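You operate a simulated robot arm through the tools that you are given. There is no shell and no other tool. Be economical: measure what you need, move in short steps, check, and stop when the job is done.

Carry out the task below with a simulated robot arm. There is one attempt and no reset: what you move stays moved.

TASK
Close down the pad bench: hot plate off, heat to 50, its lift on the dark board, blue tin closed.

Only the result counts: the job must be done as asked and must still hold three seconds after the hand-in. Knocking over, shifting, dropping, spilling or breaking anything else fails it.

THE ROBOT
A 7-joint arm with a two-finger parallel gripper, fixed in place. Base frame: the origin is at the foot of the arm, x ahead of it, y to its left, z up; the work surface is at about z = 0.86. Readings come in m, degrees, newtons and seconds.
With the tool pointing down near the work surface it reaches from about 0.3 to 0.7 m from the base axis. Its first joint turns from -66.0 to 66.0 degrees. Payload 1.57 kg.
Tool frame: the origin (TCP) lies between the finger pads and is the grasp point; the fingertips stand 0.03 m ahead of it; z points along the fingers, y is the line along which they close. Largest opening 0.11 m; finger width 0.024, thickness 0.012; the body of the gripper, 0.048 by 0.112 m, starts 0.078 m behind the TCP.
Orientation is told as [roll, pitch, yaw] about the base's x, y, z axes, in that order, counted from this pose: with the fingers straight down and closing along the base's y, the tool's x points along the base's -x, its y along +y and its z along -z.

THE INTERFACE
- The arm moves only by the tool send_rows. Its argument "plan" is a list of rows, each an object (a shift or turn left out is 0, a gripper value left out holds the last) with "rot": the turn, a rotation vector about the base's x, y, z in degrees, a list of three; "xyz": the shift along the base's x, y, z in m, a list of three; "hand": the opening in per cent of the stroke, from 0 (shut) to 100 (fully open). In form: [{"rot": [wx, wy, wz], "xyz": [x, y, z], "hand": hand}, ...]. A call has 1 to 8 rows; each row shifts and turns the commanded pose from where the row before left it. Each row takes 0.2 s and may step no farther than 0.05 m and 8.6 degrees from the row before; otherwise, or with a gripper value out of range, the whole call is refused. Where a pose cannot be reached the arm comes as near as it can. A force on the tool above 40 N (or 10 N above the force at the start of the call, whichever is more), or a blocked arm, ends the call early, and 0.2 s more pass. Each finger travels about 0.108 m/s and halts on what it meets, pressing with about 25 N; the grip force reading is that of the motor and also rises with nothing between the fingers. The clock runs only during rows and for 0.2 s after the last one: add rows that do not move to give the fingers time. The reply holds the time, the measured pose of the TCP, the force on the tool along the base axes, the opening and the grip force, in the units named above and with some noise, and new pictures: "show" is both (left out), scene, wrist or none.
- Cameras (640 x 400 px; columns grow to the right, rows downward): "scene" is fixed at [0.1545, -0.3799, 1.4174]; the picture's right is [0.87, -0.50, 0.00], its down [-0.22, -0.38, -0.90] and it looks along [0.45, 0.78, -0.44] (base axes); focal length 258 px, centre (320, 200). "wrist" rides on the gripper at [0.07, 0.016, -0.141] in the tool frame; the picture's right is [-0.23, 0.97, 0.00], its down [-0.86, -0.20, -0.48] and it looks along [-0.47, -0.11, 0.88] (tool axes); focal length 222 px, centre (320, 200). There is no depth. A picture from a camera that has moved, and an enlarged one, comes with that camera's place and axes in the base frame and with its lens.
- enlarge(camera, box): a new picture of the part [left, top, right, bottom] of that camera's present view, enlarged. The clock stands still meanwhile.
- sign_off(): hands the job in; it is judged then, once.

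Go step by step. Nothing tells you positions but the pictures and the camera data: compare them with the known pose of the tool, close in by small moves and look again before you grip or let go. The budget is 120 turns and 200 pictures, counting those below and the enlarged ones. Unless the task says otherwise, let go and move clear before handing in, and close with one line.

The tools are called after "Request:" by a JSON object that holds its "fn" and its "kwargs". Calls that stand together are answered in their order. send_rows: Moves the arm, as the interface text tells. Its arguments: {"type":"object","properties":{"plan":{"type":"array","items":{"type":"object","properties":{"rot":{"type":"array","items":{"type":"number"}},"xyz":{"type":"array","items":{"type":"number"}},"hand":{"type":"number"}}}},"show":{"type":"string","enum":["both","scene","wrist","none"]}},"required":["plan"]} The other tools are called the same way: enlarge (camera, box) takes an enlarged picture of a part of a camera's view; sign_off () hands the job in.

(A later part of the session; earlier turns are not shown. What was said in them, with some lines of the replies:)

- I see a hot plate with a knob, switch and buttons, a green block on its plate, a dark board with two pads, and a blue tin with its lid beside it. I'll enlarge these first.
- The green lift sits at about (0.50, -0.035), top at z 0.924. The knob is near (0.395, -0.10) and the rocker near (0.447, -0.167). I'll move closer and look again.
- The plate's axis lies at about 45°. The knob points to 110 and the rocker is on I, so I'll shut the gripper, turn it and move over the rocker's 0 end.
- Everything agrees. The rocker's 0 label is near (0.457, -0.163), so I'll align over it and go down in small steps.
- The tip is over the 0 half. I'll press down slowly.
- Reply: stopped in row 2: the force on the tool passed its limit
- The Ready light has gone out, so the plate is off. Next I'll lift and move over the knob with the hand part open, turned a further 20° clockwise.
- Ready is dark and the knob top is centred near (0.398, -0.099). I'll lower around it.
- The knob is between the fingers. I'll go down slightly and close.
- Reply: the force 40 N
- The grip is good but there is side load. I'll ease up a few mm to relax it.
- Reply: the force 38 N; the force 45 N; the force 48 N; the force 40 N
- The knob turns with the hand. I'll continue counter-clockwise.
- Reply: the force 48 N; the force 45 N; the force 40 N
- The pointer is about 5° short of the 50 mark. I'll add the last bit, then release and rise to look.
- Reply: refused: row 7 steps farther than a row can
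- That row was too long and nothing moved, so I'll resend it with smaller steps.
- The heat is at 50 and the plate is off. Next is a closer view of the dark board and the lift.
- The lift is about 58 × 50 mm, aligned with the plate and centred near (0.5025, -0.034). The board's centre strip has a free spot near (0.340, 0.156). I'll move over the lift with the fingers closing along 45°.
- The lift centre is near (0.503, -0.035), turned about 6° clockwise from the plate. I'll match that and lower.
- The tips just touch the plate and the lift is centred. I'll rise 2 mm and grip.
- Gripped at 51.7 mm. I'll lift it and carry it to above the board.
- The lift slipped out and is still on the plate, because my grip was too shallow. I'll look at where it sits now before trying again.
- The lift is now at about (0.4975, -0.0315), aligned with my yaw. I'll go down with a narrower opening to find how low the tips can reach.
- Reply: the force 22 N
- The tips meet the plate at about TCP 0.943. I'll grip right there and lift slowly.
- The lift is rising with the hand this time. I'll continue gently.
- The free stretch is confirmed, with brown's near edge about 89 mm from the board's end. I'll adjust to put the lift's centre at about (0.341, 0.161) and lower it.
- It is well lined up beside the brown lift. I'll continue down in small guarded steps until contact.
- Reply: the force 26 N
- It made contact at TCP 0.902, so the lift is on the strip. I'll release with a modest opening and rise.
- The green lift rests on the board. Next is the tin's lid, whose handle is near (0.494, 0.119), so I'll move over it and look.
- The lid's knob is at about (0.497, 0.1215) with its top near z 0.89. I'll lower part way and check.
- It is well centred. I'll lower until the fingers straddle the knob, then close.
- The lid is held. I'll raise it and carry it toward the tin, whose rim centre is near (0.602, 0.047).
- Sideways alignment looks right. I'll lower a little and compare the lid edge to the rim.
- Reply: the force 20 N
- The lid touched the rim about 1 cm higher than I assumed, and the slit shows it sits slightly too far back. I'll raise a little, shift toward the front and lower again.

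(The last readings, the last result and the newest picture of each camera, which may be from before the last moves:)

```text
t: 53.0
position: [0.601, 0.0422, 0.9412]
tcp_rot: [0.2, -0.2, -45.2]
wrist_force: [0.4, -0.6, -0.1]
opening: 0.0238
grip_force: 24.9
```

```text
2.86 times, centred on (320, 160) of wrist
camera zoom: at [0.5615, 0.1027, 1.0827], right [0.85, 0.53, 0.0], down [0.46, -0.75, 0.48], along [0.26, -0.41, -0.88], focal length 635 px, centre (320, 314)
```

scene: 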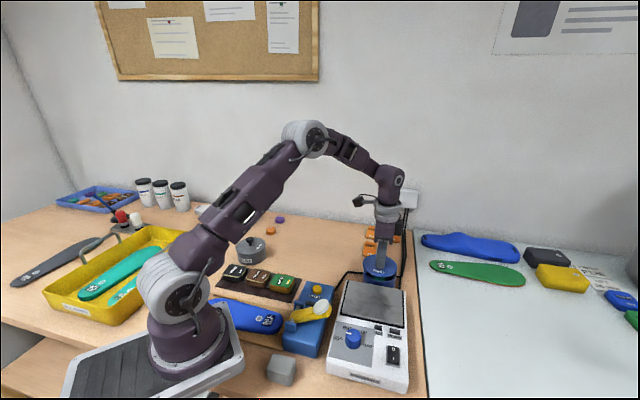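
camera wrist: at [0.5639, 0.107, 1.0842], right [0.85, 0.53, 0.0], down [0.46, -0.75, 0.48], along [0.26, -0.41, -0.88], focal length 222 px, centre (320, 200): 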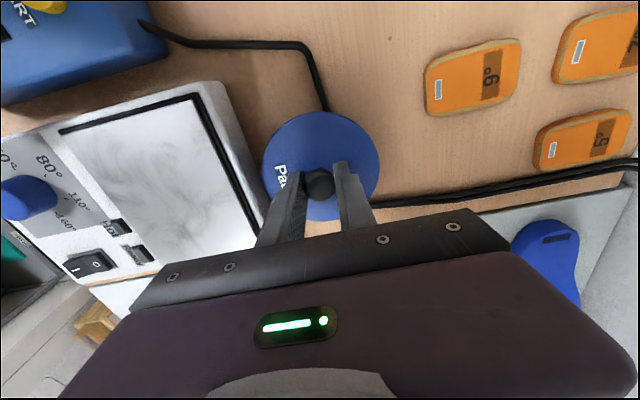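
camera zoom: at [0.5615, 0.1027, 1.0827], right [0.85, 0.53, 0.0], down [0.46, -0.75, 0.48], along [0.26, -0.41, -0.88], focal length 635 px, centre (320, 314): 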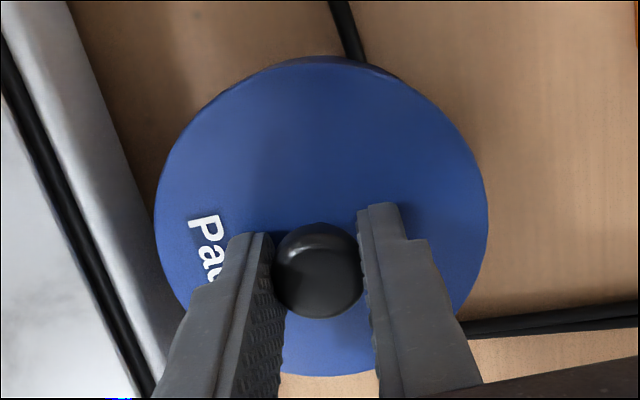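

It is now below the earlier contact height with no force, so the lid is going in. I'll continue down gently.

Request:
{"fn": "send_rows", "kwargs": {"plan": [{"xyz": [0, 0, -0.0015]}, {"xyz": [0, 0, -0.0015]}, {"xyz": [0, 0, -0.0015]}, {}], "show": "none"}}

Request:
{"fn": "enlarge", "kwargs": {"camera": "scene", "box": [350, 245, 410, 295]}}

```text
t: 54.0
position: [0.6015, 0.0431, 0.94]
tcp_rot: [0.3, -0.4, -45.1]
wrist_force: [6.5, 4.4, 37.0]
opening: 0.0239
grip_force: 24.7
```

```text
8.00 times, centred on (380, 270) of scene
camera zoom: at [0.154, -0.3799, 1.4175], right [0.87, -0.5, 0.0], down [-0.22, -0.38, -0.9], along [0.45, 0.78, -0.44], focal length 2067 px, centre (-160, -360)
```

zoom: 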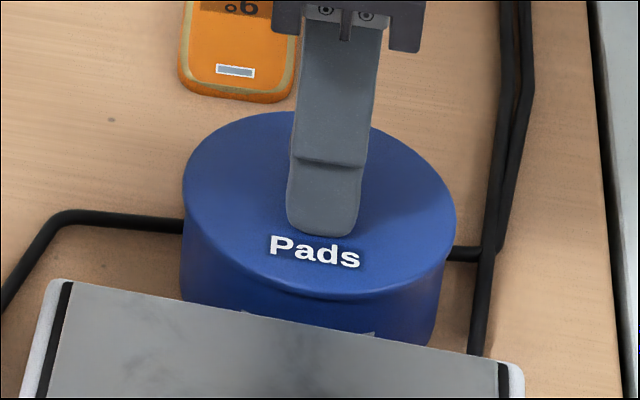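

The lid lines up with the rim to within about a millimetre. I'll relieve the pressure, release, rise and inspect.

Request:
{"fn": "send_rows", "kwargs": {"plan": [{"xyz": [0.0005, 0.0004, 0.0025]}, {"hand": 50}, {}, {}, {"xyz": [0, 0, 0.015]}, {"xyz": [0, 0, 0.035]}, {"xyz": [0, 0, 0.04]}, {}], "show": "both"}}

Request:
{"fn": "enlarge", "kwargs": {"camera": "scene", "box": [350, 245, 410, 295]}}

Request:
{"fn": "enlarge", "kwargs": {"camera": "wrist", "box": [240, 60, 400, 200]}}

```text
t: 55.8
position: [0.5993, 0.0447, 1.0278]
tcp_rot: [0.2, -0.1, -45.1]
wrist_force: [0.7, -0.1, 0.4]
opening: 0.0552
grip_force: 0.0
camera wrist: at [0.5607, 0.104, 1.1702], right [0.85, 0.53, 0.0], down [0.46, -0.75, 0.48], along [0.26, -0.41, -0.88], focal length 222 px, centre (320, 200)
```

scene: 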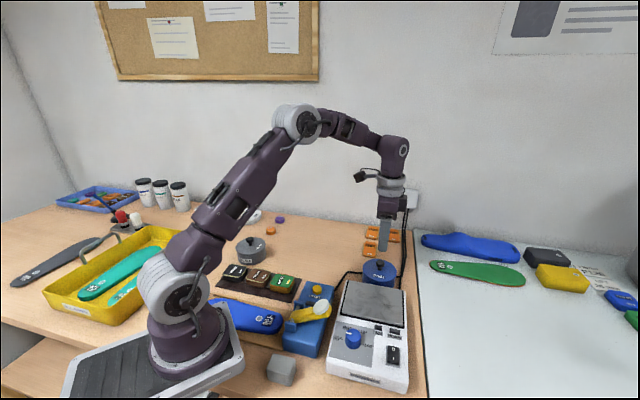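
wrist: 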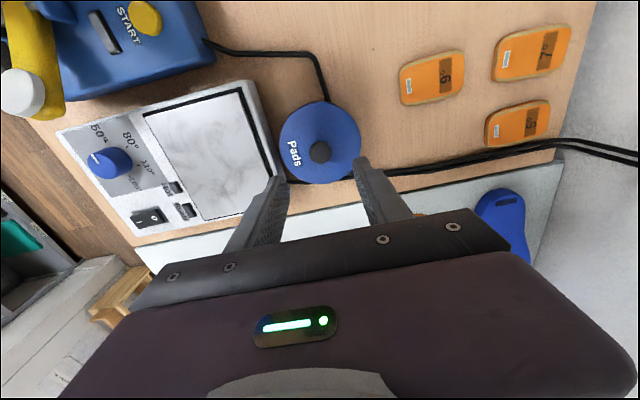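

```text
8.00 times, centred on (380, 270) of scene
camera zoom: at [0.1545, -0.3799, 1.4174], right [0.87, -0.5, 0.0], down [-0.22, -0.38, -0.9], along [0.45, 0.78, -0.44], focal length 2067 px, centre (-160, -360)
```

zoom: 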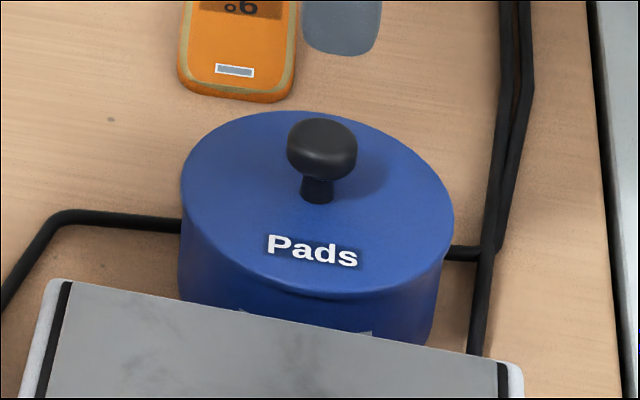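

```text
2.86 times, centred on (320, 130) of wrist
camera zoom: at [0.5607, 0.104, 1.1702], right [0.85, 0.53, 0.0], down [0.46, -0.75, 0.48], along [0.26, -0.41, -0.88], focal length 635 px, centre (320, 400)
```

zoom: 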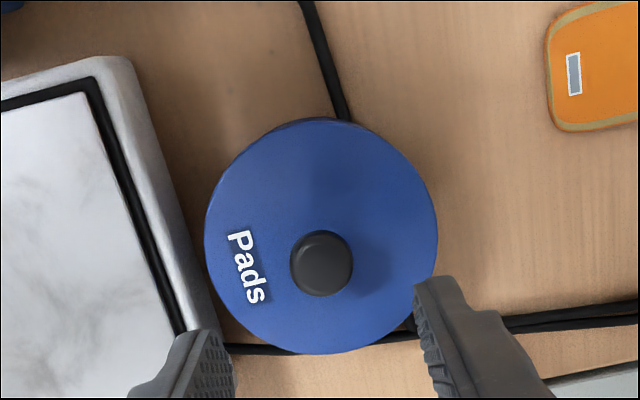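

The lid sits level with no visible gap. I'll retreat clear and check it, and everything else, from another slant.

Request:
{"fn": "send_rows", "kwargs": {"plan": [{"xyz": [-0.02, 0.02, 0.02]}, {"xyz": [-0.03, 0.03, 0]}, {"xyz": [-0.03, 0.03, 0]}, {"xyz": [-0.03, 0.03, 0]}, {}], "show": "both"}}

Request:
{"fn": "enlarge", "kwargs": {"camera": "wrist", "box": [220, 80, 440, 240]}}

Request:
{"fn": "enlarge", "kwargs": {"camera": "scene", "box": [220, 240, 430, 400]}}

```text
t: 57.0
position: [0.4899, 0.1531, 1.0496]
tcp_rot: [0.0, -0.2, -45.1]
wrist_force: [0.7, 0.4, 0.2]
opening: 0.0551
grip_force: 0.1
camera wrist: at [0.4513, 0.2131, 1.1902], right [0.85, 0.53, 0.0], down [0.46, -0.75, 0.48], along [0.26, -0.41, -0.88], focal length 222 px, centre (320, 200)
```

scene: 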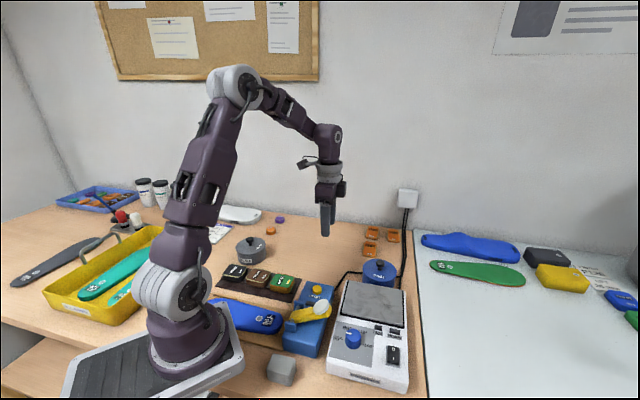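
wrist: 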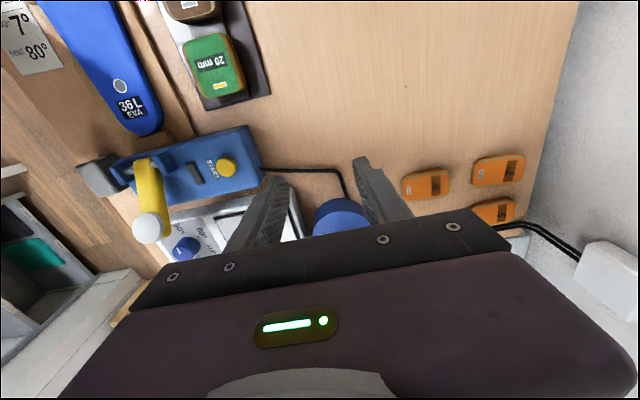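

```text
2.50 times, centred on (330, 160) of wrist
camera zoom: at [0.4513, 0.2131, 1.1902], right [0.85, 0.53, 0.0], down [0.46, -0.75, 0.48], along [0.26, -0.41, -0.88], focal length 555 px, centre (295, 300)
```

zoom: 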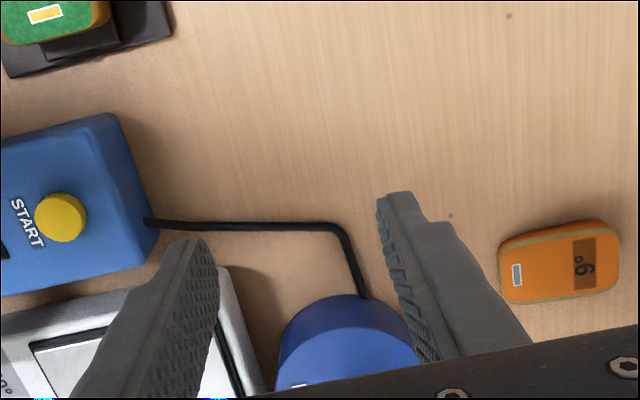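

```text
2.50 times, centred on (325, 320) of scene
camera zoom: at [0.1545, -0.3799, 1.4174], right [0.87, -0.5, 0.0], down [-0.22, -0.38, -0.9], along [0.45, 0.78, -0.44], focal length 646 px, centre (308, -100)
```

zoom: 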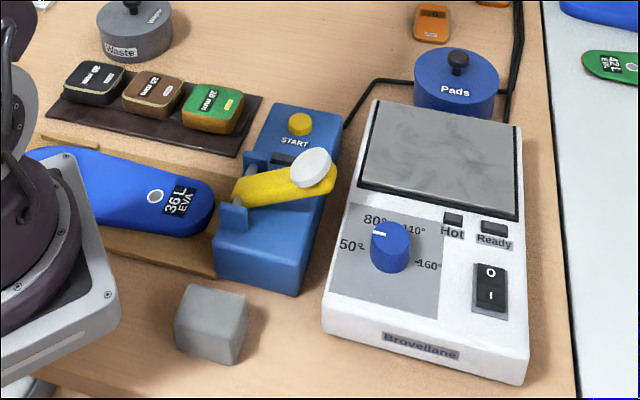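

Request:
{"fn": "enlarge", "kwargs": {"camera": "scene", "box": [326, 310, 386, 370]}}

```text
6.67 times, centred on (356, 340) of scene
camera zoom: at [0.1545, -0.3799, 1.4174], right [0.87, -0.5, 0.0], down [-0.22, -0.38, -0.9], along [0.45, 0.78, -0.44], focal length 1722 px, centre (80, -733)
```

zoom: 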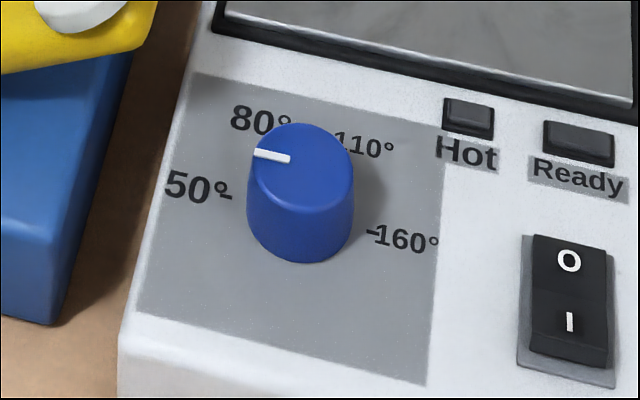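

The lift, lid and switch are right, but the knob's pointer is about 4° past the 50 mark. I'll go back over it for a small correction.

Request:
{"fn": "send_rows", "kwargs": {"plan": [{"xyz": [-0.0154, -0.042, 0.01], "hand": 60}, {"xyz": [-0.0154, -0.042, 0]}, {"xyz": [-0.0154, -0.042, 0]}, {"xyz": [-0.0154, -0.042, 0]}, {"xyz": [-0.0154, -0.042, 0]}, {"xyz": [-0.0154, -0.0425, 0]}, {}], "show": "wrist"}}

Request:
{"fn": "enlarge", "kwargs": {"camera": "wrist", "box": [240, 80, 400, 200]}}

```text
t: 58.6
position: [0.398, -0.1024, 1.0577]
tcp_rot: [0.2, -0.2, -45.2]
wrist_force: [-0.5, -0.8, 0.0]
opening: 0.0661
grip_force: 0.0
camera wrist: at [0.3596, -0.0422, 1.2], right [0.85, 0.53, 0.0], down [0.46, -0.75, 0.48], along [0.26, -0.41, -0.88], focal length 222 px, centre (320, 200)
```

wrist: 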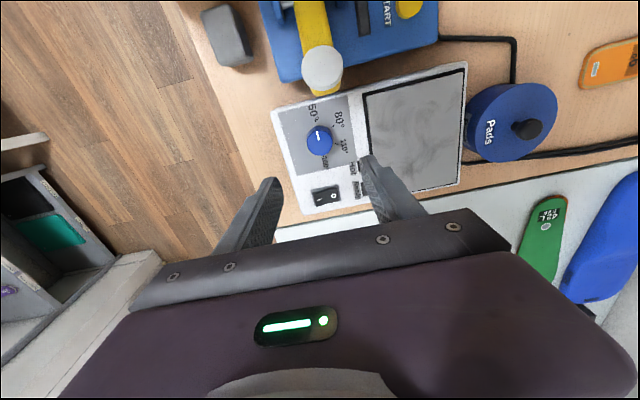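

```text
3.33 times, centred on (320, 140) of wrist
camera zoom: at [0.3596, -0.0422, 1.2], right [0.85, 0.53, 0.0], down [0.46, -0.75, 0.48], along [0.26, -0.41, -0.88], focal length 740 px, centre (320, 400)
```

zoom: 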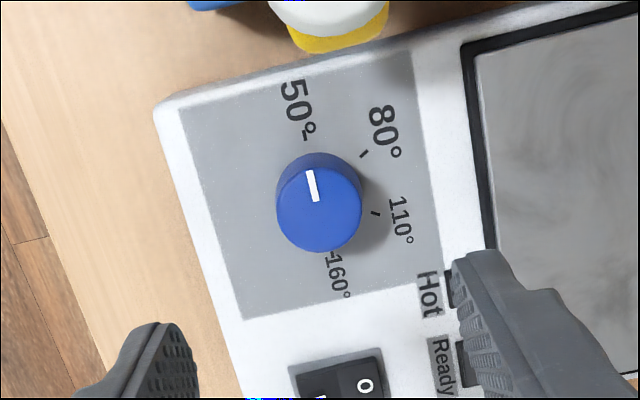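

From this angle the pointer is within about 2–3° of the 50 mark, so gripping it again isn't worth the risk. I'll rise clear and do a last check.

Request:
{"fn": "send_rows", "kwargs": {"plan": [{"xyz": [0, 0, 0.04]}, {"xyz": [-0.01, 0.02, 0.04]}, {}], "show": "scene"}}

```text
t: 59.4
position: [0.3911, -0.0821, 1.14]
tcp_rot: [0.1, -0.2, -45.1]
wrist_force: [0.3, 0.5, 0.5]
opening: 0.066
grip_force: 0.1
```

scene: 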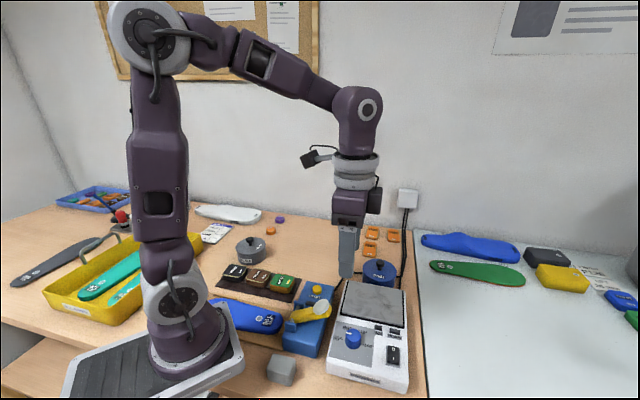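

The plate is off, the knob is at 50, the lift is on the board, the tin is closed and the hand is clear, so I'm handing in.

Request:
{"fn": "sign_off", "kwargs": {}}

```text
The job is handed in.
```

The pad bench is closed down and handed in: hot plate off, heat at 50 (pointer about 2–4° past the mark), its green lift on the dark board after slipping once back onto the plate, and the blue tin closed.
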